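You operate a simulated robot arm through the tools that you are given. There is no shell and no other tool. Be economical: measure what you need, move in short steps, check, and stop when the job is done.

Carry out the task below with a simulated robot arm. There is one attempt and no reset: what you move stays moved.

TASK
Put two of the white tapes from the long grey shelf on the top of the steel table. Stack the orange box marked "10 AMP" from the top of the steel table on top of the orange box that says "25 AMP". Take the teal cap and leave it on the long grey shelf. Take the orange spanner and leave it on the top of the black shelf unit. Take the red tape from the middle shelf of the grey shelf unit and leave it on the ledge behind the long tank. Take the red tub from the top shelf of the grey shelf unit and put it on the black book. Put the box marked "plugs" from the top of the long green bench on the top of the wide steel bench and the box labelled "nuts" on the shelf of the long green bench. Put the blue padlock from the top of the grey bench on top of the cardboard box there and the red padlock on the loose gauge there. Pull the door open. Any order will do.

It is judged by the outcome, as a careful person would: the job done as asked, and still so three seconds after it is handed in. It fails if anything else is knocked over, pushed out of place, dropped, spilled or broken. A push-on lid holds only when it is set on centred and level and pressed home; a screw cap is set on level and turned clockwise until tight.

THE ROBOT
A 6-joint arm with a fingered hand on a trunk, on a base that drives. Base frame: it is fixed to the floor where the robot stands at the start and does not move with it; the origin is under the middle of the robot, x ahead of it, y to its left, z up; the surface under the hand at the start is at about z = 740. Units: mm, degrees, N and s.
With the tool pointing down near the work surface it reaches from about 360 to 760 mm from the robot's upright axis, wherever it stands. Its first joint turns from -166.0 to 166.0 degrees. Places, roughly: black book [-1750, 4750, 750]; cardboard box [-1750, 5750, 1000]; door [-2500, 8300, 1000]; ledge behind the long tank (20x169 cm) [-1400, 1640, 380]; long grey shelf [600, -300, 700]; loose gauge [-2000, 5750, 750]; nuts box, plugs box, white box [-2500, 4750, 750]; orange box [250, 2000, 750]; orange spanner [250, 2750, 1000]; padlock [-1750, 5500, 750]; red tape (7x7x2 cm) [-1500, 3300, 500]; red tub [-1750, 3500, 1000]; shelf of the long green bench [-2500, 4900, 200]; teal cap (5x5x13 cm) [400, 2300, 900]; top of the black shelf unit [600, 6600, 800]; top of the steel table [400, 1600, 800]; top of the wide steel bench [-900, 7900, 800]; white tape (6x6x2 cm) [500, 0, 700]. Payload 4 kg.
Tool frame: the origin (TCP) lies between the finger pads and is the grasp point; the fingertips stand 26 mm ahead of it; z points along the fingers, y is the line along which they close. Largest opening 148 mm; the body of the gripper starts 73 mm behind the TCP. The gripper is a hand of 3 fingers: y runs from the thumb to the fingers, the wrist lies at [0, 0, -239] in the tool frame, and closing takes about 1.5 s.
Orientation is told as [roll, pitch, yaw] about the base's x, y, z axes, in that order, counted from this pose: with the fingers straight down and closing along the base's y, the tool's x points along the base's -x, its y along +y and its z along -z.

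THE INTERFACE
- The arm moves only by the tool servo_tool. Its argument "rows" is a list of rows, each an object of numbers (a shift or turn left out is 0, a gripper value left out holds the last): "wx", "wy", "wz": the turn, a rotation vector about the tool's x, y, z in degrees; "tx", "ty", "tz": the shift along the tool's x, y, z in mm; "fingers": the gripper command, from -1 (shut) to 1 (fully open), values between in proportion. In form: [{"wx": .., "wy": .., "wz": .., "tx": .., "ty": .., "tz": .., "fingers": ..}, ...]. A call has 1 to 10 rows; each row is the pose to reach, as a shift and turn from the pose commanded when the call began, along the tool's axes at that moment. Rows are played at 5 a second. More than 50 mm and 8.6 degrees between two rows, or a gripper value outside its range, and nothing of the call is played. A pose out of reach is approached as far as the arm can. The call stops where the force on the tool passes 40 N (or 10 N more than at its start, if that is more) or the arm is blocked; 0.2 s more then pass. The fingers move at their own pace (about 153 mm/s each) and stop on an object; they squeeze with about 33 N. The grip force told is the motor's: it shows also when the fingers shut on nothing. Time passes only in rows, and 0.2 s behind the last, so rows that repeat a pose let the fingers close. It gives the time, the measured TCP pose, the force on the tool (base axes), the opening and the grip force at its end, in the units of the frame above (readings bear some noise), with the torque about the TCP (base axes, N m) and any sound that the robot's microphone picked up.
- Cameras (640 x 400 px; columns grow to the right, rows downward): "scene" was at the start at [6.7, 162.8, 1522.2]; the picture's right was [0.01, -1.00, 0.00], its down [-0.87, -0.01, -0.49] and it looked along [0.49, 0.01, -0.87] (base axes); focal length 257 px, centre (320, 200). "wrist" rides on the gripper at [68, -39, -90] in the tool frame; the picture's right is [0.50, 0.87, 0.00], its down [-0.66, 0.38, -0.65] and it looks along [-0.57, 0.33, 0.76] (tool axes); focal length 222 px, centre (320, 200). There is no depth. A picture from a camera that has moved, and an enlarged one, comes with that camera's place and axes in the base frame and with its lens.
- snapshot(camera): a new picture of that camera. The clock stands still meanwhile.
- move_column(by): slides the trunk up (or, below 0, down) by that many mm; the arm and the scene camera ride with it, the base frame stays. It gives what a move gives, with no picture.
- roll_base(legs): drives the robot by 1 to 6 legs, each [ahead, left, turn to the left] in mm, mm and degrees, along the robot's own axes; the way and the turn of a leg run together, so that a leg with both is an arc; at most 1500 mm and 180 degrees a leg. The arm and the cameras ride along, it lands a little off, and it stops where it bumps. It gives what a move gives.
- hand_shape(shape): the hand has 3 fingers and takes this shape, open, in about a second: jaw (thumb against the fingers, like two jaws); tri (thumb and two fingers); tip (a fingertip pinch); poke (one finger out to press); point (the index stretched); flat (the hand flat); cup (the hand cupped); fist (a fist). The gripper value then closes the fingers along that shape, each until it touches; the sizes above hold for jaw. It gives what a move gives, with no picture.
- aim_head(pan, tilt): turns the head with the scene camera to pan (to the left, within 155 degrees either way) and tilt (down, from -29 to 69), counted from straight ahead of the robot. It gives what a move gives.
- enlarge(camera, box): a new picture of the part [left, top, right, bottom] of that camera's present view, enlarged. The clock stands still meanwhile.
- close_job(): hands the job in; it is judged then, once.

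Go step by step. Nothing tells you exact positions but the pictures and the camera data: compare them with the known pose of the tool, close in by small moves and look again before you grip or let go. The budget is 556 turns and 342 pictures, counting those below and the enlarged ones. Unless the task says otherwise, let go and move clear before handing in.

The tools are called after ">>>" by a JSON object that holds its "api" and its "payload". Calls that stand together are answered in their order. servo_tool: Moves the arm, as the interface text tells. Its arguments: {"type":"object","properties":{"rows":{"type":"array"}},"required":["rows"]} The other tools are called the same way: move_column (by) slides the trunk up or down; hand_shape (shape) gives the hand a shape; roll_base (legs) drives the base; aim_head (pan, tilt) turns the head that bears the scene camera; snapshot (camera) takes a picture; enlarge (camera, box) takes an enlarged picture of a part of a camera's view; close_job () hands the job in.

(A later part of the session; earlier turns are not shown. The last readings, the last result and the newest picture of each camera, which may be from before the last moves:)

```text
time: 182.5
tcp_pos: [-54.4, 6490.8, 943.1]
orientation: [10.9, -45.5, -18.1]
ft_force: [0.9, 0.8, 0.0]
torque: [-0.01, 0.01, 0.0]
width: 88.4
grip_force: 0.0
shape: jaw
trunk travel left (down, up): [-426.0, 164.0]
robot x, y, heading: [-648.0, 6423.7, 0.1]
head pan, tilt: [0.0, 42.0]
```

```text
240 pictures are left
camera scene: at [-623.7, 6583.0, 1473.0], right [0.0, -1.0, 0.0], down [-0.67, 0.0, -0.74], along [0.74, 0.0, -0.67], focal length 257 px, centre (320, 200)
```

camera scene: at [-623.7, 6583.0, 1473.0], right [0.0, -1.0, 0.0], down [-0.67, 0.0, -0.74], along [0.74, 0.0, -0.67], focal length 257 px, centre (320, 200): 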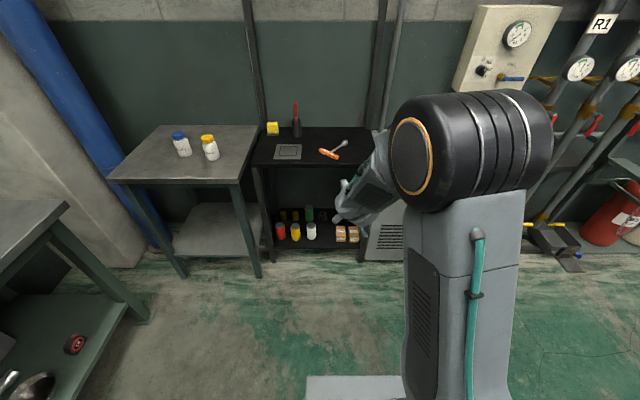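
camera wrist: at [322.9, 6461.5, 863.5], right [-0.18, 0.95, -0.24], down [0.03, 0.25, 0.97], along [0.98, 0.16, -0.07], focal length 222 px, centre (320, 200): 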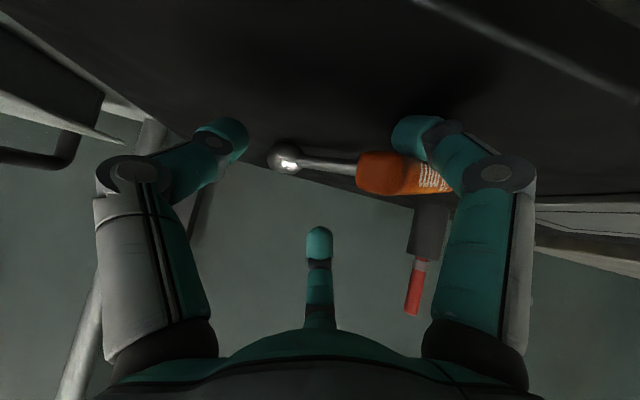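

The spanner lies safely on the black shelf top. Next I'll restore the trunk height, level the hand and look at the door.

>>> {"api": "move_column", "payload": {"by": 74}}

>>> {"api": "servo_tool", "payload": {"rows": [{"wx": 1.5, "wy": 7.5}, {"wx": 3, "wy": 15}, {"wx": 4.5, "wy": 22.5}, {"wx": 6, "wy": 30}, {"wx": 8, "wy": 37.5}, {"wx": 10, "wy": 45}]}}

>>> {"api": "aim_head", "payload": {"pan": 125, "tilt": 15}}

>>> {"api": "snapshot", "payload": {"camera": "scene"}}

```text
time: 183.6
tcp_pos: [-54.4, 6489.9, 1016.4]
orientation: [10.9, -45.6, -18.1]
ft_force: [0.4, 0.2, 0.3]
torque: [-0.02, 0.0, 0.01]
width: 88.3
grip_force: 0.1
shape: jaw
trunk travel left (down, up): [-500.0, 90.0]
robot x, y, heading: [-649.8, 6422.0, -0.2]
head pan, tilt: [0.0, 42.0]
```

```text
time: 185.0
tcp_pos: [-54.6, 6491.3, 1016.8]
orientation: [-1.2, -0.7, -14.0]
ft_force: [-0.7, 0.5, 0.1]
torque: [0.01, -0.02, 0.01]
width: 88.4
grip_force: 0.2
shape: jaw
out of reach, approached as far as the arm can: row 2, 3
trunk travel left (down, up): [-500.0, 90.0]
robot x, y, heading: [-647.5, 6423.2, -0.1]
head pan, tilt: [0.0, 42.0]
```

```text
time: 187.1
tcp_pos: [-53.5, 6490.2, 1016.8]
orientation: [-1.4, -0.9, -14.1]
ft_force: [-1.0, -0.4, -0.9]
torque: [-0.01, -0.03, 0.03]
width: 89.0
grip_force: 0.0
shape: jaw
trunk travel left (down, up): [-500.0, 90.0]
robot x, y, heading: [-652.1, 6419.6, -0.1]
head pan, tilt: [125.0, 15.0]
```

```text
239 pictures are left
camera scene: at [-760.8, 6659.7, 1589.5], right [0.82, 0.57, 0.0], down [0.15, -0.21, -0.97], along [-0.55, 0.79, -0.26], focal length 257 px, centre (320, 200)
```

scene: 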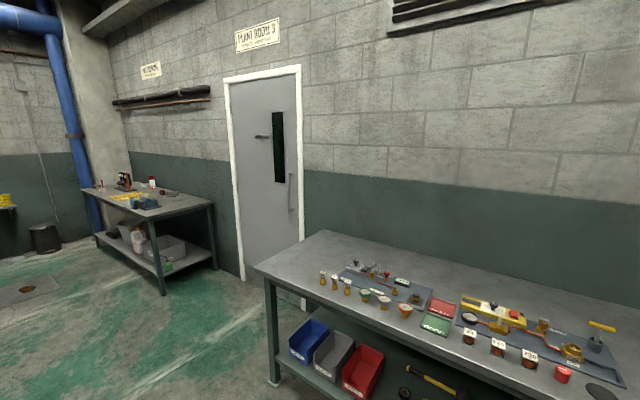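

>>> {"api": "enlarge", "payload": {"camera": "scene", "box": [210, 60, 330, 310]}}

```text
1.60 times, centred on (270, 185) of scene
camera zoom: at [-760.8, 6659.7, 1589.5], right [0.82, 0.57, 0.0], down [0.15, -0.21, -0.97], along [-0.55, 0.79, -0.26], focal length 411 px, centre (400, 224)
```

zoom: 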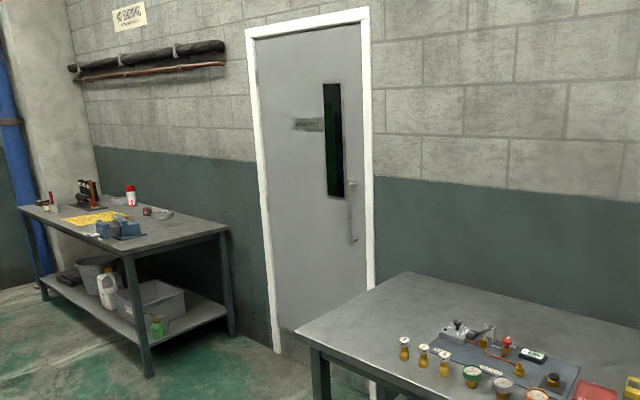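

The door has a vertical pull handle at about x≈-2140, z≈950–1250 on the wall plane y≈8260; hinges are at the left. I'll turn to face it and drive into the free floor in front.

>>> {"api": "roll_base", "payload": {"legs": [[-300, 0, 0], [0, 0, 90], [0, 1150, 0], [450, 0, 0]]}}

>>> {"api": "aim_head", "payload": {"pan": 0, "tilt": 20}}

>>> {"api": "snapshot", "payload": {"camera": "scene"}}

```text
time: 200.7
tcp_pos: [-2144.6, 7474.8, 1016.5]
orientation: [-1.4, -0.8, 75.2]
ft_force: [-0.2, 0.3, 0.4]
torque: [0.02, 0.0, 0.01]
width: 88.6
grip_force: 0.0
shape: jaw
trunk travel left (down, up): [-500.0, 90.0]
robot x, y, heading: [-2083.0, 6878.3, 89.1]
head pan, tilt: [125.0, 15.0]
```

```text
time: 202.7
tcp_pos: [-2144.6, 7474.6, 1016.6]
orientation: [-1.5, -0.8, 75.1]
ft_force: [0.0, 0.3, -0.1]
torque: [-0.01, 0.0, 0.0]
width: 88.7
grip_force: 0.1
shape: jaw
trunk travel left (down, up): [-500.0, 90.0]
robot x, y, heading: [-2086.1, 6876.5, 89.1]
head pan, tilt: [0.0, 20.0]
```

```text
237 pictures are left
camera scene: at [-2243.2, 6915.5, 1581.3], right [1.0, -0.01, 0.0], down [0.0, -0.34, -0.94], along [0.01, 0.94, -0.34], focal length 257 px, centre (320, 200)
```

scene: 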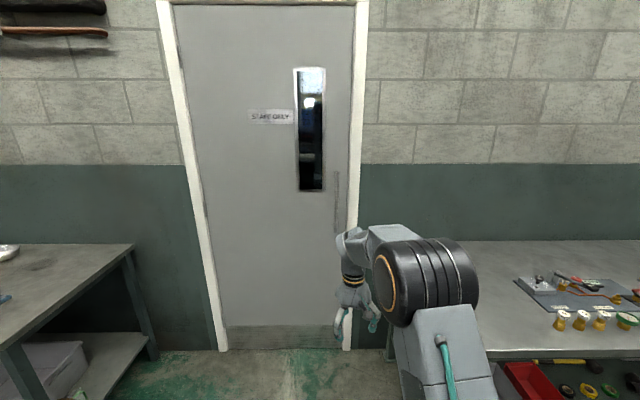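

Handle at x≈-2146, z 920–1273. To point the hand horizontally I'll lower the trunk so that the arm works upward, then raise and pitch the hand.

>>> {"api": "move_column", "payload": {"by": -350}}

>>> {"api": "servo_tool", "payload": {"rows": [{"tz": -40, "wx": -2, "wy": -7.5}, {"tz": -80, "wx": -4, "wy": -15}, {"tz": -120, "wx": -6, "wy": -22.5}, {"tz": -160, "wx": -8, "wy": -30}, {"tz": -200, "wx": -10, "wy": -37.5}, {"tz": -240, "wx": -12, "wy": -45}, {"tz": -280, "wx": -14, "wy": -52.5}, {"tz": -320, "wx": -16, "wy": -60}, {"tz": -360, "wx": -18, "wy": -67.5}, {"tz": -400, "wx": -20, "wy": -75}]}}

```text
time: 206.1
tcp_pos: [-2144.8, 7472.9, 668.2]
orientation: [-1.4, -0.8, 75.1]
ft_force: [-0.6, 1.4, -0.8]
torque: [0.01, -0.04, 0.03]
width: 88.3
grip_force: 0.0
shape: jaw
trunk travel left (down, up): [-150.0, 440.0]
robot x, y, heading: [-2082.0, 6881.9, 89.2]
head pan, tilt: [0.0, 20.0]
```

```text
time: 208.3
tcp_pos: [-2157.4, 7471.6, 1065.6]
orientation: [47.9, -72.2, 40.5]
ft_force: [0.1, -0.5, -1.3]
torque: [0.01, 0.02, -0.03]
width: 88.6
grip_force: 0.2
shape: jaw
trunk travel left (down, up): [-150.0, 440.0]
robot x, y, heading: [-2082.8, 6877.7, 89.1]
head pan, tilt: [0.0, 20.0]
```

>>> {"api": "servo_tool", "payload": {"rows": [{"wx": -1.6, "wy": -6}, {"wx": -3.2, "wy": -12}]}}

>>> {"api": "snapshot", "payload": {"camera": "wrist"}}

>>> {"api": "snapshot", "payload": {"camera": "scene"}}

```text
time: 208.9
tcp_pos: [-2157.1, 7470.8, 1065.7]
orientation: [92.0, -76.5, -1.8]
ft_force: [0.7, -0.2, 0.5]
torque: [-0.01, -0.01, 0.01]
width: 88.6
grip_force: 0.0
shape: jaw
trunk travel left (down, up): [-150.0, 440.0]
robot x, y, heading: [-2087.1, 6878.4, 88.9]
head pan, tilt: [0.0, 20.0]
```

```text
236 pictures are left
camera wrist: at [-2133.2, 7380.0, 990.9], right [-0.96, 0.0, -0.28], down [-0.21, -0.66, 0.72], along [-0.19, 0.75, 0.63], focal length 222 px, centre (320, 200)
```

wrist: 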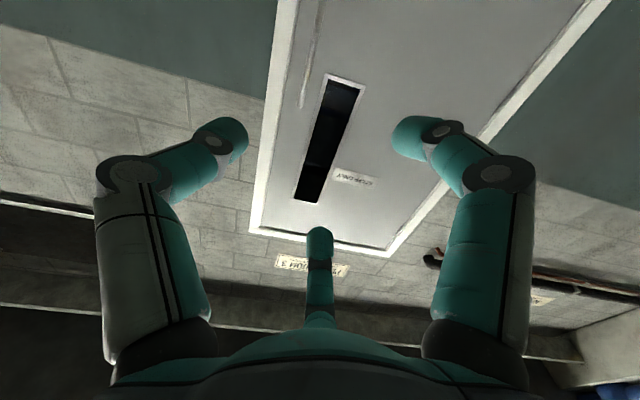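

```text
235 pictures are left
camera scene: at [-2243.1, 6915.3, 1231.4], right [1.0, -0.01, 0.0], down [0.0, -0.34, -0.94], along [0.01, 0.94, -0.34], focal length 257 px, centre (320, 200)
```

scene: 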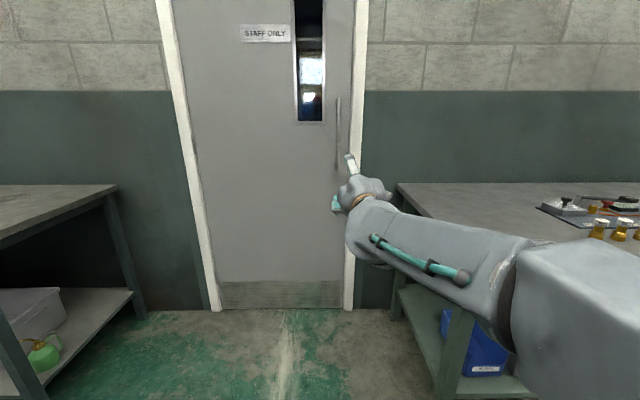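

The hand is now level, thumb to the right. I'll shift the robot left (to clear the bench) and closer, with the hand moved right, then check alignment to the handle.

>>> {"api": "roll_base", "payload": {"legs": [[0, 145, 1], [420, 0, 0]]}}

>>> {"api": "servo_tool", "payload": {"rows": [{"ty": -40}, {"ty": -80}, {"ty": -120}, {"ty": -150, "tx": -20, "fingers": 0.5}]}}

>>> {"api": "snapshot", "payload": {"camera": "wrist"}}

>>> {"api": "snapshot", "payload": {"camera": "scene"}}

```text
time: 212.5
tcp_pos: [-2316.9, 7888.8, 1064.7]
orientation: [92.2, -76.6, -0.8]
ft_force: [-0.1, -0.3, 0.1]
torque: [0.02, 0.04, -0.01]
width: 88.6
grip_force: 0.1
shape: jaw
trunk travel left (down, up): [-150.0, 440.0]
robot x, y, heading: [-2231.9, 7299.5, 90.3]
head pan, tilt: [0.0, 20.0]
```

```text
time: 213.5
tcp_pos: [-2240.2, 7892.7, 1079.7]
orientation: [87.2, -76.6, 1.3]
ft_force: [-0.3, 0.1, -0.7]
torque: [0.02, 0.03, -0.04]
width: 111.0
grip_force: 0.0
shape: jaw
out of reach, approached as far as the arm can: row 2, 3, 4
trunk travel left (down, up): [-150.0, 440.0]
robot x, y, heading: [-2232.4, 7300.3, 90.7]
head pan, tilt: [0.0, 20.0]
```

```text
234 pictures are left
camera wrist: at [-2219.4, 7800.2, 1006.6], right [-0.96, 0.02, -0.29], down [-0.23, -0.64, 0.73], along [-0.17, 0.77, 0.62], focal length 222 px, centre (320, 200)
```

wrist: 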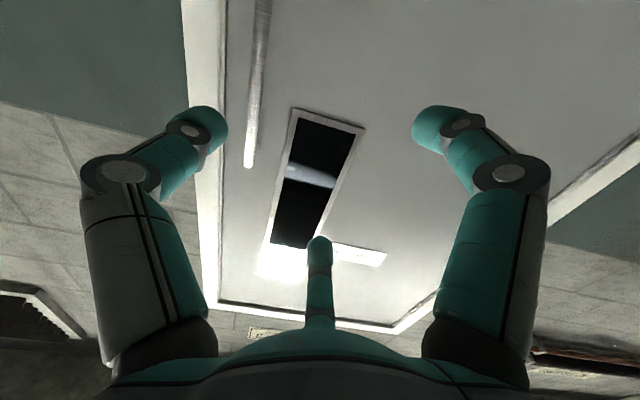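

```text
233 pictures are left
camera scene: at [-2392.2, 7331.8, 1231.3], right [1.0, 0.01, 0.0], down [0.0, -0.34, -0.94], along [-0.01, 0.94, -0.34], focal length 257 px, centre (320, 200)
```

scene: 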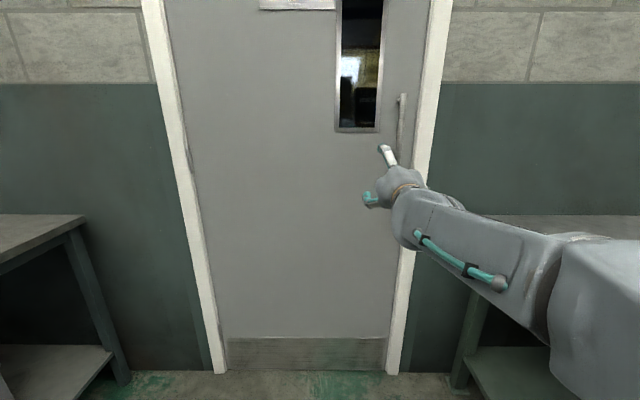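

The arm can't reach farther right, so I'll turn the base 10° clockwise to bring the hand in line with the handle and advance a bit.

>>> {"api": "roll_base", "payload": {"legs": [[0, 0, -10], [118, 19, 0]]}}

>>> {"api": "snapshot", "payload": {"camera": "wrist"}}

>>> {"api": "snapshot", "payload": {"camera": "scene"}}

```text
time: 215.4
tcp_pos: [-2135.0, 8004.5, 1079.6]
orientation: [87.2, -76.7, -8.8]
ft_force: [0.1, 0.4, 0.1]
torque: [0.0, 0.02, 0.03]
width: 110.4
grip_force: 0.1
shape: jaw
trunk travel left (down, up): [-150.0, 440.0]
robot x, y, heading: [-2230.1, 7423.4, 80.4]
head pan, tilt: [0.0, 20.0]
```

```text
232 pictures are left
camera wrist: at [-2131.0, 7910.0, 1006.5], right [-0.94, 0.19, -0.29], down [-0.34, -0.59, 0.73], along [-0.03, 0.79, 0.62], focal length 222 px, centre (320, 200)
```

wrist: 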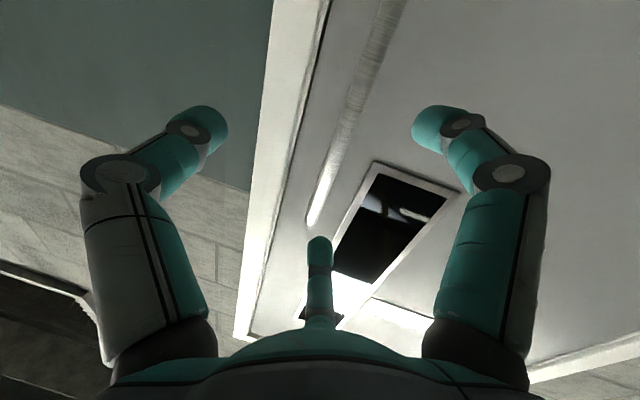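

```text
231 pictures are left
camera scene: at [-2383.0, 7479.0, 1231.3], right [0.99, -0.17, 0.0], down [-0.06, -0.34, -0.94], along [0.16, 0.93, -0.34], focal length 257 px, centre (320, 200)
```

scene: 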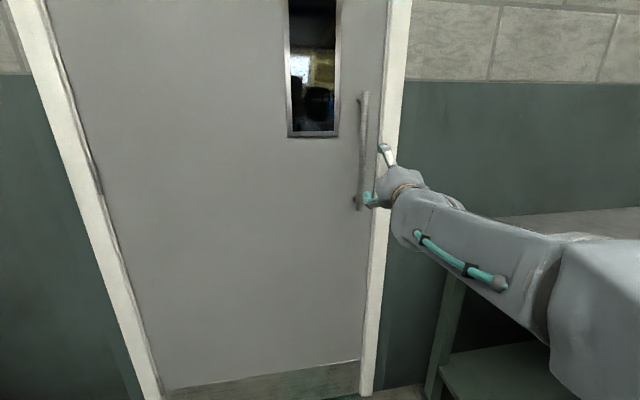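

>>> {"api": "roll_base", "payload": {"legs": [[119, 25, 0]]}}

>>> {"api": "snapshot", "payload": {"camera": "wrist"}}

>>> {"api": "enlarge", "payload": {"camera": "scene", "box": [300, 60, 440, 260]}}

```text
time: 216.7
tcp_pos: [-2139.9, 8126.6, 1079.9]
orientation: [87.2, -76.6, -8.8]
ft_force: [0.0, 0.3, -0.4]
torque: [0.03, 0.02, -0.04]
width: 110.9
grip_force: 0.0
shape: jaw
trunk travel left (down, up): [-150.0, 440.0]
robot x, y, heading: [-2234.2, 7539.4, 80.3]
head pan, tilt: [0.0, 20.0]
```

```text
230 pictures are left
camera wrist: at [-2135.6, 8032.3, 1006.5], right [-0.94, 0.19, -0.29], down [-0.34, -0.59, 0.73], along [-0.03, 0.79, 0.62], focal length 222 px, centre (320, 200)
```

wrist: 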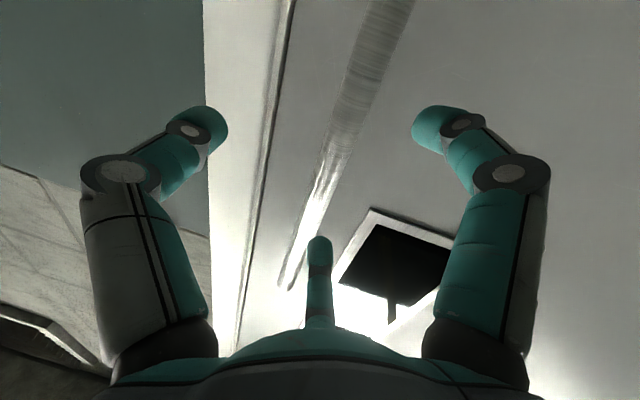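

```text
2.00 times, centred on (370, 160) of scene
camera zoom: at [-2387.5, 7601.3, 1231.3], right [0.99, -0.17, 0.0], down [-0.06, -0.34, -0.94], along [0.16, 0.93, -0.34], focal length 513 px, centre (220, 280)
```

zoom: 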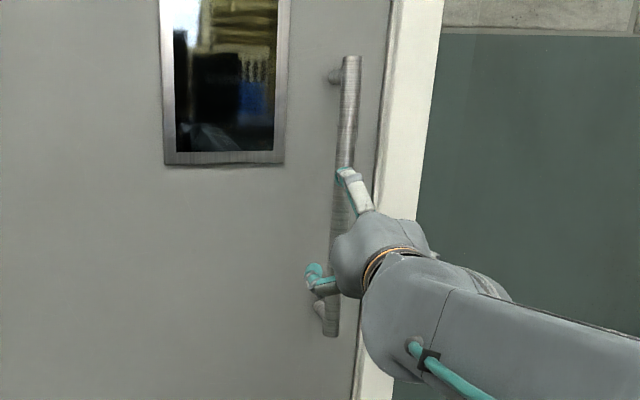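

The bar is at about (-2145, 8175), 20 mm thick, on standoffs. Advancing 48 mm with a small lateral correction, then look.

>>> {"api": "servo_tool", "payload": {"rows": [{"tx": 1, "ty": 8, "tz": 20}, {"tx": 2, "ty": 12, "tz": 35}, {"tx": 2.8, "ty": 15, "tz": 48}]}}

>>> {"api": "snapshot", "payload": {"camera": "wrist"}}

>>> {"api": "enlarge", "payload": {"camera": "scene", "box": [300, 60, 440, 260]}}

```text
time: 217.4
tcp_pos: [-2145.7, 8177.5, 1080.3]
orientation: [87.3, -76.6, -8.9]
ft_force: [0.6, -1.6, -0.1]
torque: [0.0, 0.0, -0.01]
width: 110.7
grip_force: 0.0
shape: jaw
trunk travel left (down, up): [-150.0, 440.0]
robot x, y, heading: [-2235.1, 7539.8, 80.1]
head pan, tilt: [0.0, 20.0]
```

```text
228 pictures are left
camera wrist: at [-2141.0, 8082.4, 1007.1], right [-0.94, 0.19, -0.29], down [-0.34, -0.59, 0.73], along [-0.03, 0.79, 0.62], focal length 222 px, centre (320, 200)
```

wrist: 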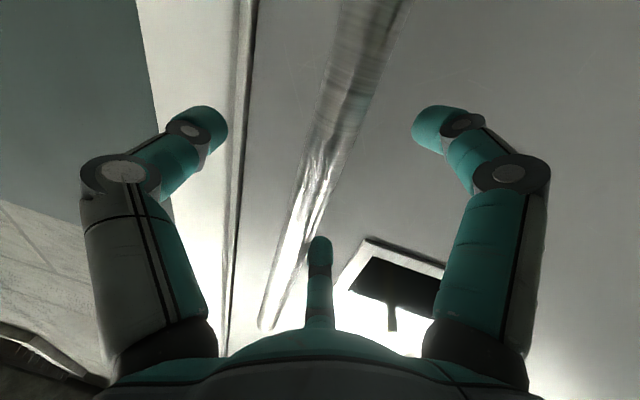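

```text
2.00 times, centred on (370, 160) of scene
camera zoom: at [-2387.5, 7601.2, 1231.3], right [0.99, -0.17, 0.0], down [-0.06, -0.34, -0.94], along [0.16, 0.93, -0.34], focal length 513 px, centre (220, 280)
```

zoom: 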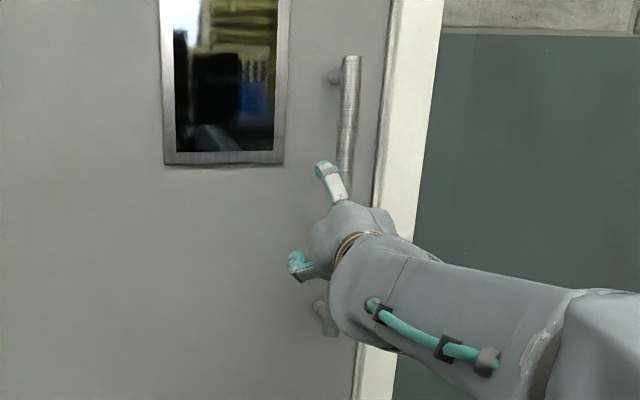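

The bar passes right between the fingers at TCP depth. Closing.

>>> {"api": "servo_tool", "payload": {"rows": [{"fingers": -1}, {"fingers": -1}, {"fingers": -1}, {"fingers": -1}, {"fingers": -1}, {"fingers": -1}, {"fingers": -1}, {"fingers": -1}]}}

>>> {"api": "snapshot", "payload": {"camera": "wrist"}}

```text
time: 219.2
tcp_pos: [-2142.8, 8178.2, 1078.4]
orientation: [86.8, -76.5, -8.3]
ft_force: [10.0, 1.7, -8.3]
torque: [-0.07, -0.1, -0.03]
width: 9.6
grip_force: 33.2
shape: jaw
trunk travel left (down, up): [-150.0, 440.0]
robot x, y, heading: [-2231.7, 7538.2, 80.6]
head pan, tilt: [0.0, 20.0]
```

```text
226 pictures are left
camera wrist: at [-2139.8, 8083.0, 1005.9], right [-0.94, 0.19, -0.28], down [-0.34, -0.59, 0.73], along [-0.03, 0.79, 0.62], focal length 222 px, centre (320, 200)
```

wrist: 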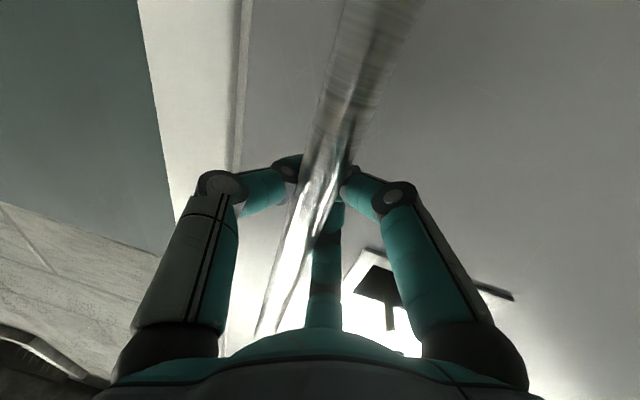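

The fingers hook around the bar. Pulling: the base moves along an arc about the hinge, first 8°.

>>> {"api": "roll_base", "payload": {"legs": [[-108, 81, -8]]}}

>>> {"api": "snapshot", "payload": {"camera": "scene"}}

```text
time: 220.6
tcp_pos: [-2160.8, 8074.1, 1079.9]
orientation: [87.0, -76.5, -16.7]
ft_force: [7.0, -2.2, -9.3]
torque: [0.05, -0.13, 0.0]
width: 8.5
grip_force: 33.3
shape: jaw
trunk travel left (down, up): [-150.0, 440.0]
robot x, y, heading: [-2338.7, 7453.5, 72.4]
head pan, tilt: [0.0, 20.0]
```

```text
225 pictures are left
camera scene: at [-2479.4, 7537.1, 1231.4], right [0.95, -0.3, 0.0], down [-0.1, -0.33, -0.94], along [0.28, 0.9, -0.34], focal length 257 px, centre (320, 200)
```

scene: 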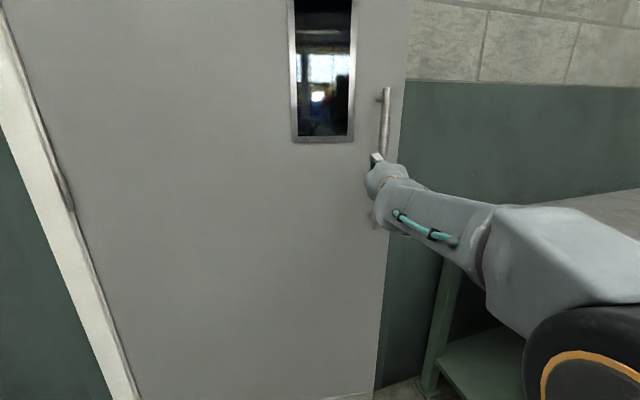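

The door is opening. Continuing along the same arc.

>>> {"api": "roll_base", "payload": {"legs": [[-162, 122, -12]]}}

>>> {"api": "roll_base", "payload": {"legs": [[-162, 122, -12]]}}

>>> {"api": "snapshot", "payload": {"camera": "scene"}}

```text
time: 222.2
tcp_pos: [-2210.3, 7924.0, 1080.2]
orientation: [87.4, -76.6, -29.2]
ft_force: [0.2, 0.2, -2.9]
torque: [0.01, -0.07, -0.02]
width: 7.2
grip_force: 32.4
shape: jaw
trunk travel left (down, up): [-150.0, 440.0]
robot x, y, heading: [-2513.0, 7354.2, 60.4]
head pan, tilt: [0.0, 20.0]
```

```text
time: 223.8
tcp_pos: [-2292.9, 7787.8, 1079.7]
orientation: [87.5, -76.6, -41.1]
ft_force: [-3.2, 2.1, -2.9]
torque: [-0.04, -0.14, -0.03]
width: 6.9
grip_force: 33.4
shape: jaw
trunk travel left (down, up): [-150.0, 440.0]
robot x, y, heading: [-2711.9, 7297.2, 48.2]
head pan, tilt: [0.0, 20.0]
```

```text
224 pictures are left
camera scene: at [-2804.1, 7429.7, 1231.3], right [0.75, -0.67, 0.0], down [-0.23, -0.26, -0.94], along [0.63, 0.7, -0.34], focal length 257 px, centre (320, 200)
```

scene: 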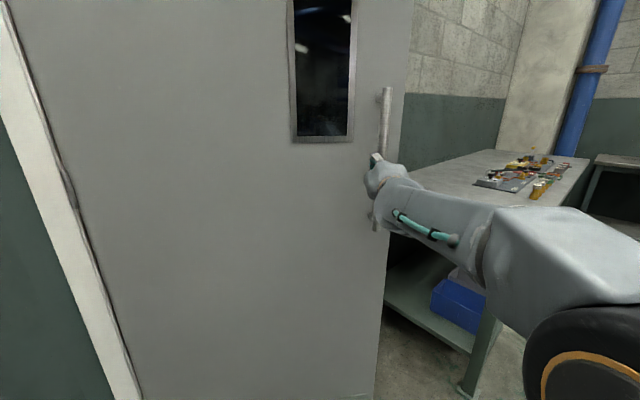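

>>> {"api": "roll_base", "payload": {"legs": [[-162, 122, -12]]}}

>>> {"api": "roll_base", "payload": {"legs": [[-135, 101, -10]]}}

>>> {"api": "aim_head", "payload": {"pan": 30, "tilt": 25}}

>>> {"api": "snapshot", "payload": {"camera": "scene"}}

```text
time: 225.4
tcp_pos: [-2402.6, 7676.2, 1079.6]
orientation: [87.6, -76.5, -53.0]
ft_force: [-2.8, 1.9, -1.4]
torque: [-0.07, -0.1, -0.03]
width: 6.8
grip_force: 33.2
shape: jaw
trunk travel left (down, up): [-150.0, 440.0]
robot x, y, heading: [-2911.2, 7281.5, 36.6]
head pan, tilt: [0.0, 20.0]
```

```text
time: 226.8
tcp_pos: [-2510.4, 7598.9, 1079.5]
orientation: [87.3, -76.7, -62.8]
ft_force: [-10.7, 19.4, -2.4]
torque: [-0.19, -0.18, -0.13]
width: 6.9
grip_force: 32.9
shape: jaw
trunk travel left (down, up): [-150.0, 440.0]
robot x, y, heading: [-3074.8, 7292.8, 26.6]
head pan, tilt: [0.0, 20.0]
```

```text
time: 227.8
tcp_pos: [-2511.3, 7598.5, 1080.5]
orientation: [87.1, -76.7, -62.5]
ft_force: [-7.7, 16.1, -1.9]
torque: [-0.13, -0.13, -0.12]
width: 6.8
grip_force: 33.1
shape: jaw
trunk travel left (down, up): [-150.0, 440.0]
robot x, y, heading: [-3076.8, 7294.5, 26.6]
head pan, tilt: [30.0, 25.0]
```

```text
223 pictures are left
camera scene: at [-3151.6, 7491.1, 1222.9], right [0.83, -0.55, 0.0], down [-0.23, -0.35, -0.91], along [0.5, 0.75, -0.42], focal length 257 px, centre (320, 200)
```

scene: 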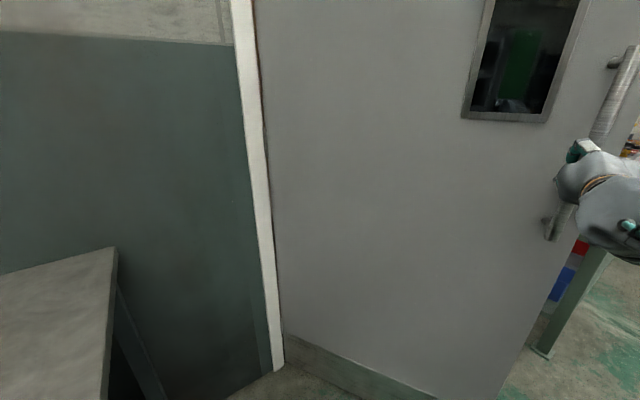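

The door is about 54° open. I'll pull straight back a bit more to open it wider.

>>> {"api": "roll_base", "payload": {"legs": [[-80, -6, 0]]}}

>>> {"api": "roll_base", "payload": {"legs": [[-80, 3, -3]]}}

>>> {"api": "roll_base", "payload": {"legs": [[-70, 8, -3]]}}

```text
time: 229.0
tcp_pos: [-2582.7, 7565.6, 1074.9]
orientation: [83.8, -77.0, -58.2]
ft_force: [-8.0, 18.9, -5.3]
torque: [0.07, -0.08, -0.39]
width: 3.8
grip_force: 33.1
shape: jaw
trunk travel left (down, up): [-150.0, 440.0]
robot x, y, heading: [-3145.2, 7254.4, 26.6]
head pan, tilt: [30.0, 25.0]
stopped in leg 1: the force on the tool passed its limit at 42 N (the readings are from after the stop); the commanded pose is now the measured one
```

```text
time: 229.7
tcp_pos: [-2594.1, 7561.7, 1075.9]
orientation: [84.7, -77.0, -59.2]
ft_force: [-5.1, 14.9, 4.2]
torque: [-0.06, -0.16, -0.54]
width: 4.1
grip_force: 32.8
shape: jaw
trunk travel left (down, up): [-150.0, 440.0]
robot x, y, heading: [-3158.2, 7248.4, 26.2]
head pan, tilt: [30.0, 25.0]
stopped in leg 1: the force on the tool passed its limit at 46 N (the readings are from after the stop); the commanded pose is now the measured one
```

```text
time: 230.5
tcp_pos: [-2602.8, 7559.5, 1076.5]
orientation: [84.4, -77.4, -58.9]
ft_force: [-3.7, 13.3, 1.6]
torque: [-0.05, -0.17, -0.51]
width: 3.6
grip_force: 33.5
shape: jaw
trunk travel left (down, up): [-150.0, 440.0]
robot x, y, heading: [-3169.4, 7247.6, 26.1]
head pan, tilt: [30.0, 25.0]
stopped in leg 1: the force on the tool passed its limit at 46 N (the readings are from after the stop); the commanded pose is now the measured one
```

The door stands about 62° open. Releasing the handle and backing the hand straight off.

>>> {"api": "servo_tool", "payload": {"rows": [{"fingers": -0.6}, {"fingers": -0.2}, {"fingers": 0.2}, {"fingers": 0.5}, {"fingers": 0.5}, {"tz": -15}, {"tz": -45}, {"tz": -90}, {"tz": -135}]}}

>>> {"api": "aim_head", "payload": {"pan": 0, "tilt": 15}}

>>> {"api": "snapshot", "payload": {"camera": "scene"}}

```text
time: 232.5
tcp_pos: [-2724.6, 7498.8, 1080.3]
orientation: [84.2, -77.2, -58.9]
ft_force: [0.9, 0.7, -0.2]
torque: [0.02, -0.04, 0.0]
width: 110.8
grip_force: 0.1
shape: jaw
trunk travel left (down, up): [-150.0, 440.0]
robot x, y, heading: [-3166.2, 7248.9, 25.9]
head pan, tilt: [30.0, 25.0]
```

```text
time: 233.4
tcp_pos: [-2723.6, 7498.7, 1081.4]
orientation: [84.6, -77.2, -59.2]
ft_force: [0.0, -0.5, -0.4]
torque: [0.01, 0.01, 0.0]
width: 111.1
grip_force: 0.0
shape: jaw
trunk travel left (down, up): [-150.0, 440.0]
robot x, y, heading: [-3169.1, 7252.9, 25.9]
head pan, tilt: [0.0, 15.0]
```

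```text
222 pictures are left
camera scene: at [-3206.4, 7408.4, 1239.4], right [0.44, -0.9, 0.0], down [-0.23, -0.11, -0.97], along [0.87, 0.42, -0.26], focal length 257 px, centre (320, 200)
```

scene: 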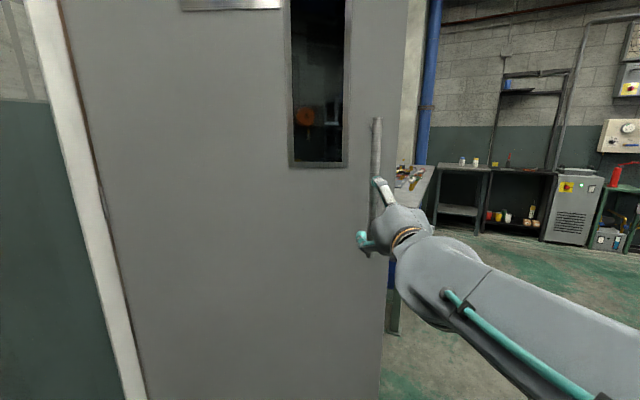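

Released, door stays open. I'll back away to the south, out of the door's reach, then set the hand pointing down again.

>>> {"api": "roll_base", "payload": {"legs": [[-200, -410, 0]]}}

>>> {"api": "aim_head", "payload": {"pan": -70, "tilt": 25}}

>>> {"api": "snapshot", "payload": {"camera": "scene"}}

>>> {"api": "aim_head", "payload": {"pan": 40, "tilt": 10}}

>>> {"api": "snapshot", "payload": {"camera": "scene"}}

```text
time: 236.2
tcp_pos: [-2726.3, 7041.7, 1081.0]
orientation: [84.6, -77.2, -59.0]
ft_force: [0.0, -0.3, -0.5]
torque: [0.02, 0.04, 0.0]
width: 110.9
grip_force: 0.0
shape: jaw
trunk travel left (down, up): [-150.0, 440.0]
robot x, y, heading: [-3169.7, 6790.8, 26.0]
head pan, tilt: [0.0, 15.0]
```

```text
time: 237.6
tcp_pos: [-2725.9, 7042.0, 1080.6]
orientation: [84.5, -77.3, -58.9]
ft_force: [0.5, -0.5, -0.2]
torque: [0.02, 0.0, 0.01]
width: 111.1
grip_force: 0.0
shape: jaw
trunk travel left (down, up): [-150.0, 440.0]
robot x, y, heading: [-3166.6, 6790.4, 26.0]
head pan, tilt: [-70.0, 25.0]
```

```text
221 pictures are left
camera scene: at [-3225.6, 6846.0, 1223.3], right [-0.69, -0.72, 0.0], down [-0.3, 0.29, -0.91], along [0.65, -0.63, -0.42], focal length 257 px, centre (320, 200)
```

scene: 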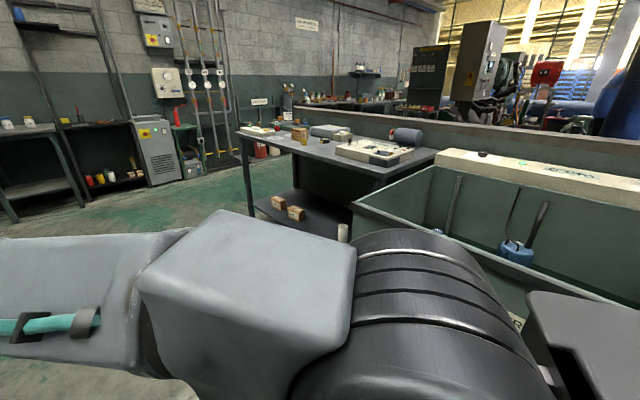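

```text
time: 239.5
tcp_pos: [-2726.6, 7043.4, 1081.1]
orientation: [84.5, -77.2, -59.0]
ft_force: [0.4, 0.1, -0.4]
torque: [-0.01, 0.0, 0.02]
width: 110.9
grip_force: 0.0
shape: jaw
trunk travel left (down, up): [-150.0, 440.0]
robot x, y, heading: [-3168.2, 6791.8, 26.0]
head pan, tilt: [40.0, 10.0]
```

```text
220 pictures are left
camera scene: at [-3254.1, 6994.9, 1247.6], right [0.91, -0.41, 0.0], down [-0.07, -0.16, -0.98], along [0.4, 0.9, -0.17], focal length 257 px, centre (320, 200)
```

scene: 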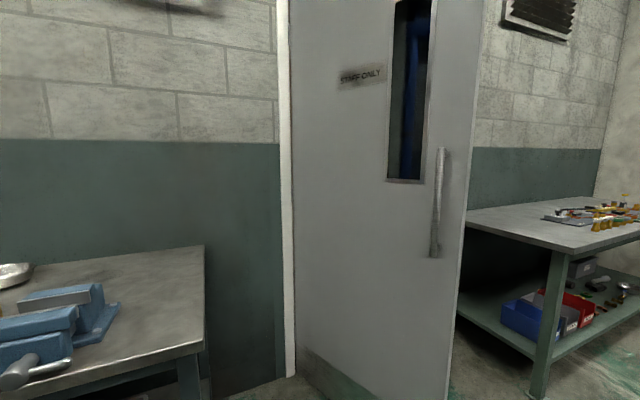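

The door is clearly open. Now I'll bring the hand back to pointing down and raise the trunk.

>>> {"api": "servo_tool", "payload": {"rows": [{"tx": 30, "wx": 2.1, "wy": 7.7}, {"tx": 60, "wx": 4.2, "wy": 15.4}, {"tx": 90, "wx": 6.3, "wy": 23.1}, {"tx": 120, "wx": 8.4, "wy": 30.8}, {"tx": 150, "wx": 10.5, "wy": 38.5}, {"tx": 180, "wx": 12.6, "wy": 46.2}, {"tx": 210, "wx": 14.7, "wy": 53.9}, {"tx": 240, "wx": 16.8, "wy": 61.6}, {"tx": 270, "wx": 18.9, "wy": 69.3}, {"tx": 300, "wx": 21, "wy": 77}]}}

>>> {"api": "servo_tool", "payload": {"rows": [{"wx": 1.2, "wy": 5}, {"wx": 2.3, "wy": 10}]}}

>>> {"api": "move_column", "payload": {"by": 350}}

```text
time: 241.7
tcp_pos: [-2761.9, 7099.1, 787.0]
orientation: [-0.1, -9.2, 10.7]
ft_force: [-0.3, -1.2, 0.1]
torque: [0.01, -0.01, 0.03]
width: 110.9
grip_force: 0.1
shape: jaw
trunk travel left (down, up): [-150.0, 440.0]
robot x, y, heading: [-3170.1, 6791.2, 26.0]
head pan, tilt: [40.0, 10.0]
```

```text
time: 242.3
tcp_pos: [-2759.9, 7099.7, 787.9]
orientation: [-2.4, 0.8, 10.5]
ft_force: [-0.6, 0.0, 0.1]
torque: [-0.02, -0.04, -0.03]
width: 110.7
grip_force: 0.1
shape: jaw
trunk travel left (down, up): [-150.0, 440.0]
robot x, y, heading: [-3169.0, 6788.7, 26.1]
head pan, tilt: [40.0, 10.0]
```

```text
time: 245.7
tcp_pos: [-2760.2, 7098.9, 1137.2]
orientation: [-2.4, 0.8, 10.5]
ft_force: [0.5, 0.2, 0.0]
torque: [-0.03, -0.02, -0.01]
width: 110.8
grip_force: 0.1
shape: jaw
trunk travel left (down, up): [-500.0, 90.0]
robot x, y, heading: [-3172.6, 6790.7, 26.0]
head pan, tilt: [40.0, 10.0]
```

Next, the grey bench with padlocks, gauge and cardboard box, which I can reach from its north side. Driving east and turning to face south.

>>> {"api": "roll_base", "payload": {"legs": [[1102, -600, 0], [0, 0, -116]]}}

>>> {"api": "aim_head", "payload": {"pan": 0, "tilt": 35}}

>>> {"api": "snapshot", "payload": {"camera": "scene"}}

```text
time: 256.9
tcp_pos: [-1794.0, 6243.4, 1137.1]
orientation: [-2.4, 0.7, -104.3]
ft_force: [0.3, -0.8, -0.8]
torque: [-0.02, 0.0, 0.02]
width: 110.9
grip_force: 0.2
shape: jaw
trunk travel left (down, up): [-500.0, 90.0]
robot x, y, heading: [-1899.0, 6745.0, -88.7]
head pan, tilt: [40.0, 10.0]
```

```text
time: 258.0
tcp_pos: [-1794.6, 6243.1, 1138.0]
orientation: [-2.4, 0.6, -104.3]
ft_force: [0.0, -0.7, -0.3]
torque: [0.0, -0.01, 0.07]
width: 111.1
grip_force: 0.1
shape: jaw
trunk travel left (down, up): [-500.0, 90.0]
robot x, y, heading: [-1903.8, 6745.3, -88.6]
head pan, tilt: [0.0, 35.0]
```

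```text
219 pictures are left
camera scene: at [-1740.8, 6719.1, 1557.5], right [-1.0, -0.02, 0.0], down [-0.01, 0.57, -0.82], along [0.02, -0.82, -0.57], focal length 257 px, centre (320, 200)
```

scene: 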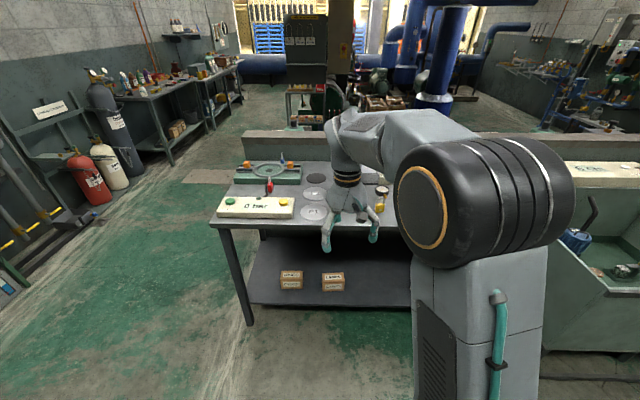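

>>> {"api": "enlarge", "payload": {"camera": "scene", "box": [190, 120, 420, 260]}}

>>> {"api": "snapshot", "payload": {"camera": "wrist"}}

```text
2.78 times, centred on (305, 190) of scene
camera zoom: at [-1740.8, 6719.1, 1557.5], right [-1.0, -0.02, 0.0], down [-0.01, 0.57, -0.82], along [0.02, -0.82, -0.57], focal length 714 px, centre (362, 228)
```

zoom: 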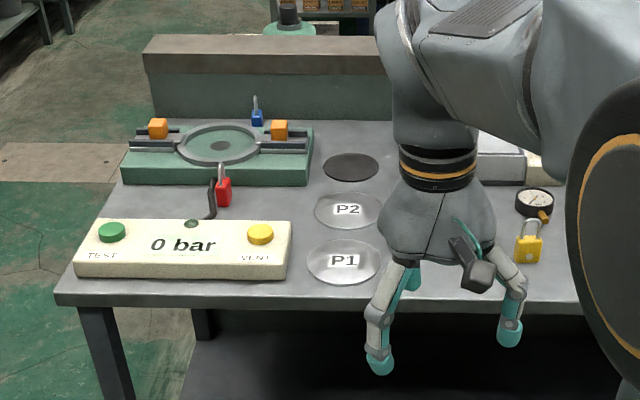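

```text
217 pictures are left
camera wrist: at [-1811.9, 6314.9, 1231.4], right [0.96, 0.27, -0.03], down [0.23, -0.74, 0.63], along [0.15, -0.61, -0.78], focal length 222 px, centre (320, 200)
```

wrist: 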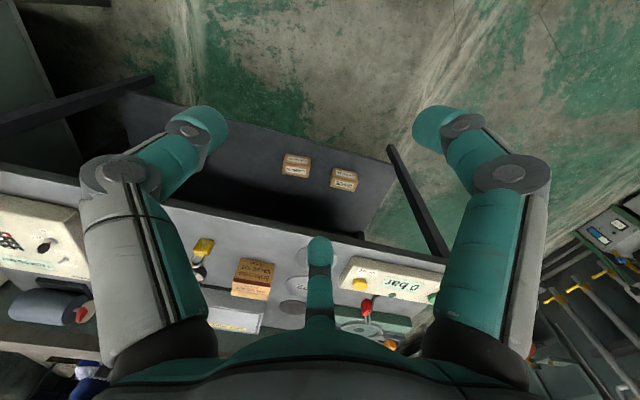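

I see the red padlock by the green fixture, the blue padlock behind it, the yellow one and the loose gauge to the right, and the cardboard box under the arm. I'll get closer and a bit west for better views.

>>> {"api": "roll_base", "payload": {"legs": [[440, -350, 0]]}}

>>> {"api": "snapshot", "payload": {"camera": "scene"}}

>>> {"api": "snapshot", "payload": {"camera": "wrist"}}

```text
time: 261.2
tcp_pos: [-2136.5, 5791.1, 1138.2]
orientation: [-2.4, 0.7, -104.3]
ft_force: [-0.2, 0.0, 0.1]
torque: [-0.01, 0.01, -0.01]
width: 110.8
grip_force: 0.1
shape: jaw
trunk travel left (down, up): [-500.0, 90.0]
robot x, y, heading: [-2247.1, 6296.2, -88.7]
head pan, tilt: [0.0, 35.0]
```

```text
216 pictures are left
camera scene: at [-2083.2, 6268.6, 1557.5], right [-1.0, -0.02, 0.0], down [-0.01, 0.57, -0.82], along [0.02, -0.82, -0.57], focal length 257 px, centre (320, 200)
```

scene: 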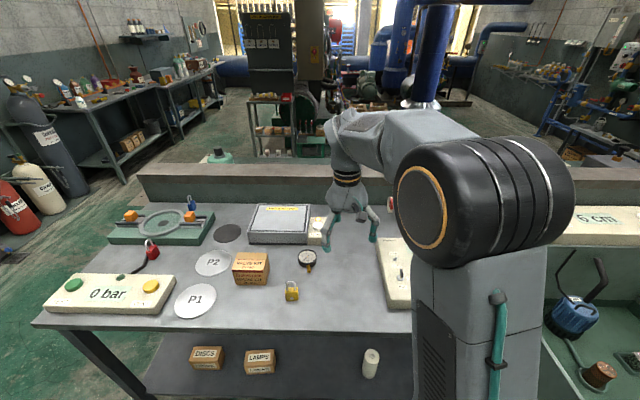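

```text
215 pictures are left
camera wrist: at [-2154.4, 5864.5, 1231.4], right [0.96, 0.27, -0.03], down [0.23, -0.74, 0.63], along [0.15, -0.61, -0.78], focal length 222 px, centre (320, 200)
```

wrist: 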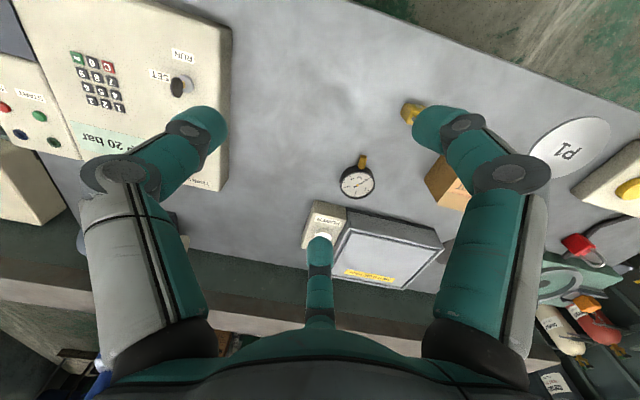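

The bench top seems about z≈845. Red padlock ≈(-1457,5620), blue ≈(-1480,5335), cardboard box ≈(-1852,5731), gauge ≈(-2020,5640). The blue one is only reachable from the bench's east end, so I'll drive around to there.

>>> {"api": "roll_base", "payload": {"legs": [[-400, 0, 0], [0, 1480, 0], [0, 0, -91], [0, 1200, 0]]}}

>>> {"api": "snapshot", "payload": {"camera": "scene"}}

>>> {"api": "snapshot", "payload": {"camera": "wrist"}}

```text
time: 280.2
tcp_pos: [-1247.3, 5432.2, 1138.6]
orientation: [-2.5, 0.8, 165.8]
ft_force: [-0.3, -0.5, 0.0]
torque: [0.02, -0.01, -0.04]
width: 111.1
grip_force: 0.0
shape: jaw
trunk travel left (down, up): [-500.0, 90.0]
robot x, y, heading: [-749.6, 5541.7, -178.9]
head pan, tilt: [0.0, 35.0]
```

```text
214 pictures are left
camera scene: at [-771.5, 5380.4, 1557.5], right [-0.02, 1.0, 0.0], down [0.57, 0.01, -0.82], along [-0.82, -0.02, -0.57], focal length 257 px, centre (320, 200)
```

scene: 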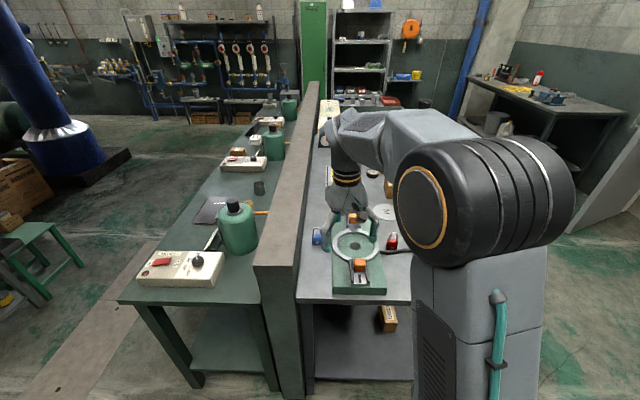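

```text
213 pictures are left
camera wrist: at [-1174.3, 5448.0, 1231.4], right [0.27, -0.96, -0.03], down [-0.74, -0.23, 0.63], along [-0.61, -0.15, -0.78], focal length 222 px, centre (320, 200)
```

wrist: 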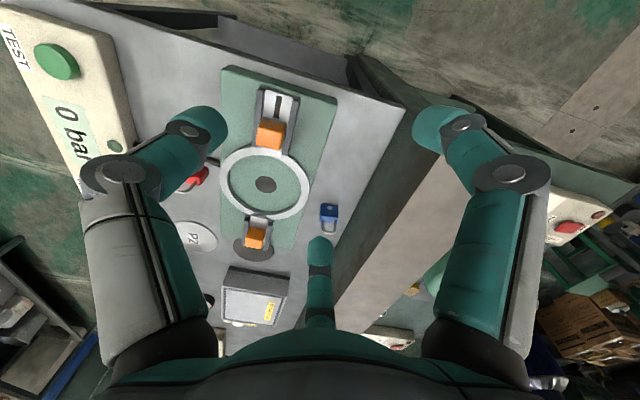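

>>> {"api": "enlarge", "payload": {"camera": "wrist", "box": [160, 130, 400, 280]}}

>>> {"api": "enlarge", "payload": {"camera": "scene", "box": [290, 160, 430, 300]}}

```text
2.67 times, centred on (280, 205) of wrist
camera zoom: at [-1174.3, 5448.0, 1231.4], right [0.27, -0.96, -0.03], down [-0.74, -0.23, 0.63], along [-0.61, -0.15, -0.78], focal length 592 px, centre (427, 187)
```

zoom: 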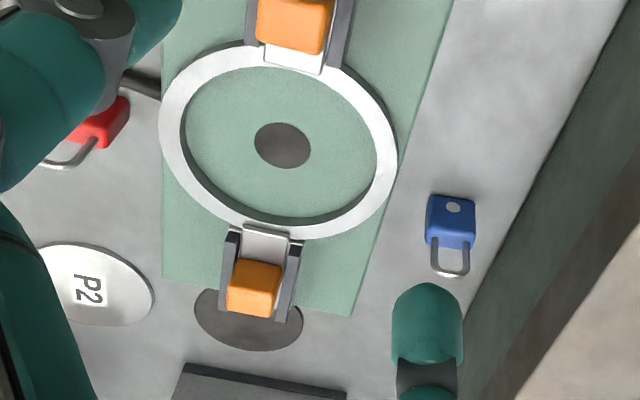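

```text
2.86 times, centred on (360, 230) of scene
camera zoom: at [-771.5, 5380.4, 1557.5], right [-0.02, 1.0, 0.0], down [0.57, 0.01, -0.82], along [-0.82, -0.02, -0.57], focal length 733 px, centre (206, 114)
```

zoom: 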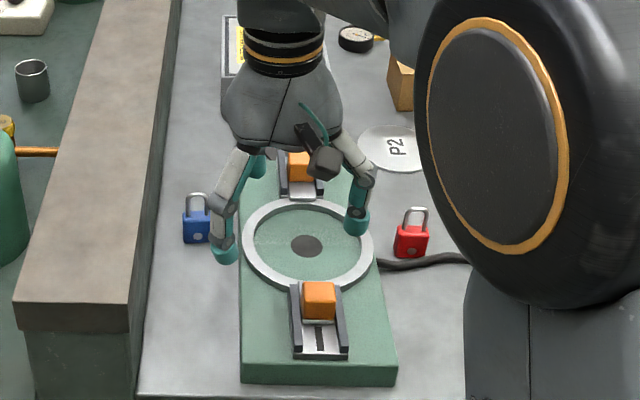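

Both padlocks stand upright, shackles up. I'll move the base a little closer, level the hand and turn it so no finger points to the wall behind the blue padlock.

>>> {"api": "roll_base", "payload": {"legs": [[70, 100, 0]]}}

>>> {"api": "servo_tool", "payload": {"rows": [{"wx": 1.3, "wy": 0.1, "wz": -7}, {"wx": 2.6, "wy": 0.2, "wz": -14}]}}

```text
time: 281.4
tcp_pos: [-1317.3, 5329.2, 1136.9]
orientation: [-2.4, 0.7, 165.8]
ft_force: [-0.8, -0.4, 0.4]
torque: [-0.04, 0.04, -0.01]
width: 110.8
grip_force: 0.0
shape: jaw
trunk travel left (down, up): [-500.0, 90.0]
robot x, y, heading: [-817.9, 5437.2, -178.3]
head pan, tilt: [0.0, 35.0]
```

```text
time: 282.0
tcp_pos: [-1316.9, 5328.7, 1138.7]
orientation: [-4.7, 1.8, 179.8]
ft_force: [0.3, -0.2, 0.7]
torque: [0.04, -0.01, 0.0]
width: 110.8
grip_force: 0.0
shape: jaw
trunk travel left (down, up): [-500.0, 90.0]
robot x, y, heading: [-819.9, 5440.5, -178.9]
head pan, tilt: [0.0, 35.0]
```

>>> {"api": "servo_tool", "payload": {"rows": [{"wx": -4.7, "wy": -1.8, "tx": -40}, {"wx": -4.7, "wy": -1.8, "tx": -85, "ty": -7}, {"wx": -4.7, "wy": -1.8, "tx": -130, "ty": -14}, {"wx": -4.7, "wy": -1.8, "tx": -170, "ty": -14}, {"wx": -4.7, "wy": -1.8, "tx": -170, "ty": -14, "tz": 40}, {"wx": -4.7, "wy": -1.8, "tx": -170, "ty": -14, "tz": 80, "fingers": 0.1}]}}

>>> {"api": "snapshot", "payload": {"camera": "wrist"}}

>>> {"api": "enlarge", "payload": {"camera": "scene", "box": [250, 130, 410, 290]}}

```text
time: 283.4
tcp_pos: [-1483.9, 5349.2, 1052.8]
orientation: [-0.1, 0.0, 179.9]
ft_force: [-0.3, -0.1, -0.7]
torque: [-0.01, 0.0, -0.01]
width: 82.1
grip_force: 0.0
shape: jaw
trunk travel left (down, up): [-500.0, 90.0]
robot x, y, heading: [-817.1, 5436.9, -178.8]
head pan, tilt: [0.0, 35.0]
```

```text
210 pictures are left
camera wrist: at [-1414.9, 5387.3, 1144.4], right [0.5, -0.87, 0.0], down [-0.66, -0.38, 0.65], along [-0.57, -0.33, -0.76], focal length 222 px, centre (320, 200)
```

wrist: 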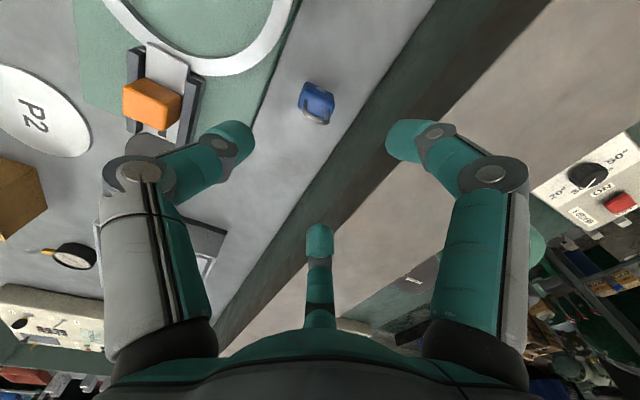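

```text
2.50 times, centred on (330, 210) of scene
camera zoom: at [-839.6, 5278.3, 1557.5], right [-0.02, 1.0, 0.0], down [0.57, 0.01, -0.82], along [-0.82, -0.02, -0.57], focal length 642 px, centre (295, 175)
```

zoom: 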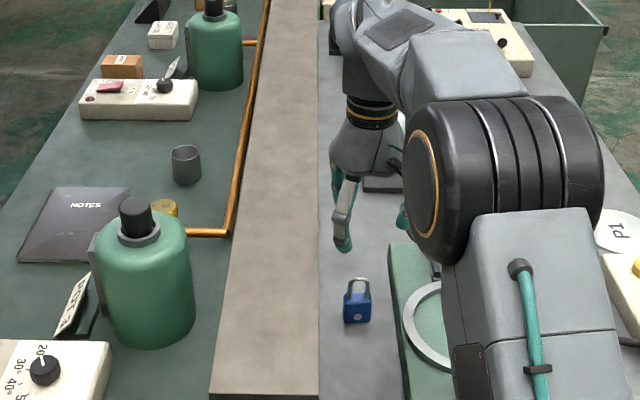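

Padlock is 7 mm off. I'll narrow the fingers, centre and descend to just above.

>>> {"api": "servo_tool", "payload": {"rows": [{"tx": -7, "ty": 1, "tz": 40, "fingers": -0.3}, {"tx": -7, "ty": 1, "tz": 80}, {"tx": -7, "ty": 1, "tz": 105}]}}

>>> {"api": "snapshot", "payload": {"camera": "wrist"}}

```text
time: 284.2
tcp_pos: [-1490.4, 5350.3, 949.6]
orientation: [-0.1, -0.1, 179.8]
ft_force: [0.4, 0.9, -0.1]
torque: [-0.02, -0.03, 0.0]
width: 52.2
grip_force: 0.0
shape: jaw
trunk travel left (down, up): [-500.0, 90.0]
robot x, y, heading: [-816.8, 5439.2, -178.8]
head pan, tilt: [0.0, 35.0]
```

```text
208 pictures are left
camera wrist: at [-1421.7, 5386.8, 1039.5], right [0.5, -0.87, 0.0], down [-0.66, -0.38, 0.65], along [-0.57, -0.33, -0.76], focal length 222 px, centre (320, 200)
```

wrist: 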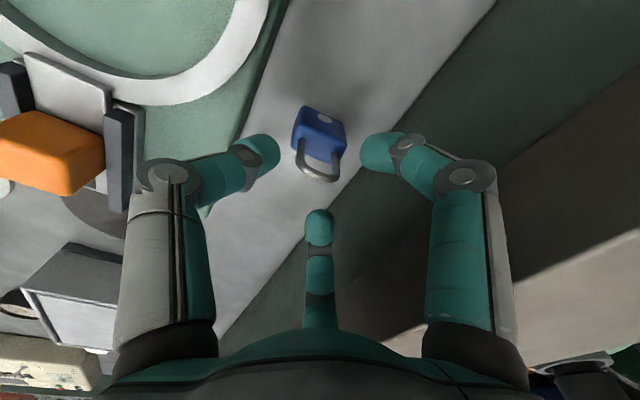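

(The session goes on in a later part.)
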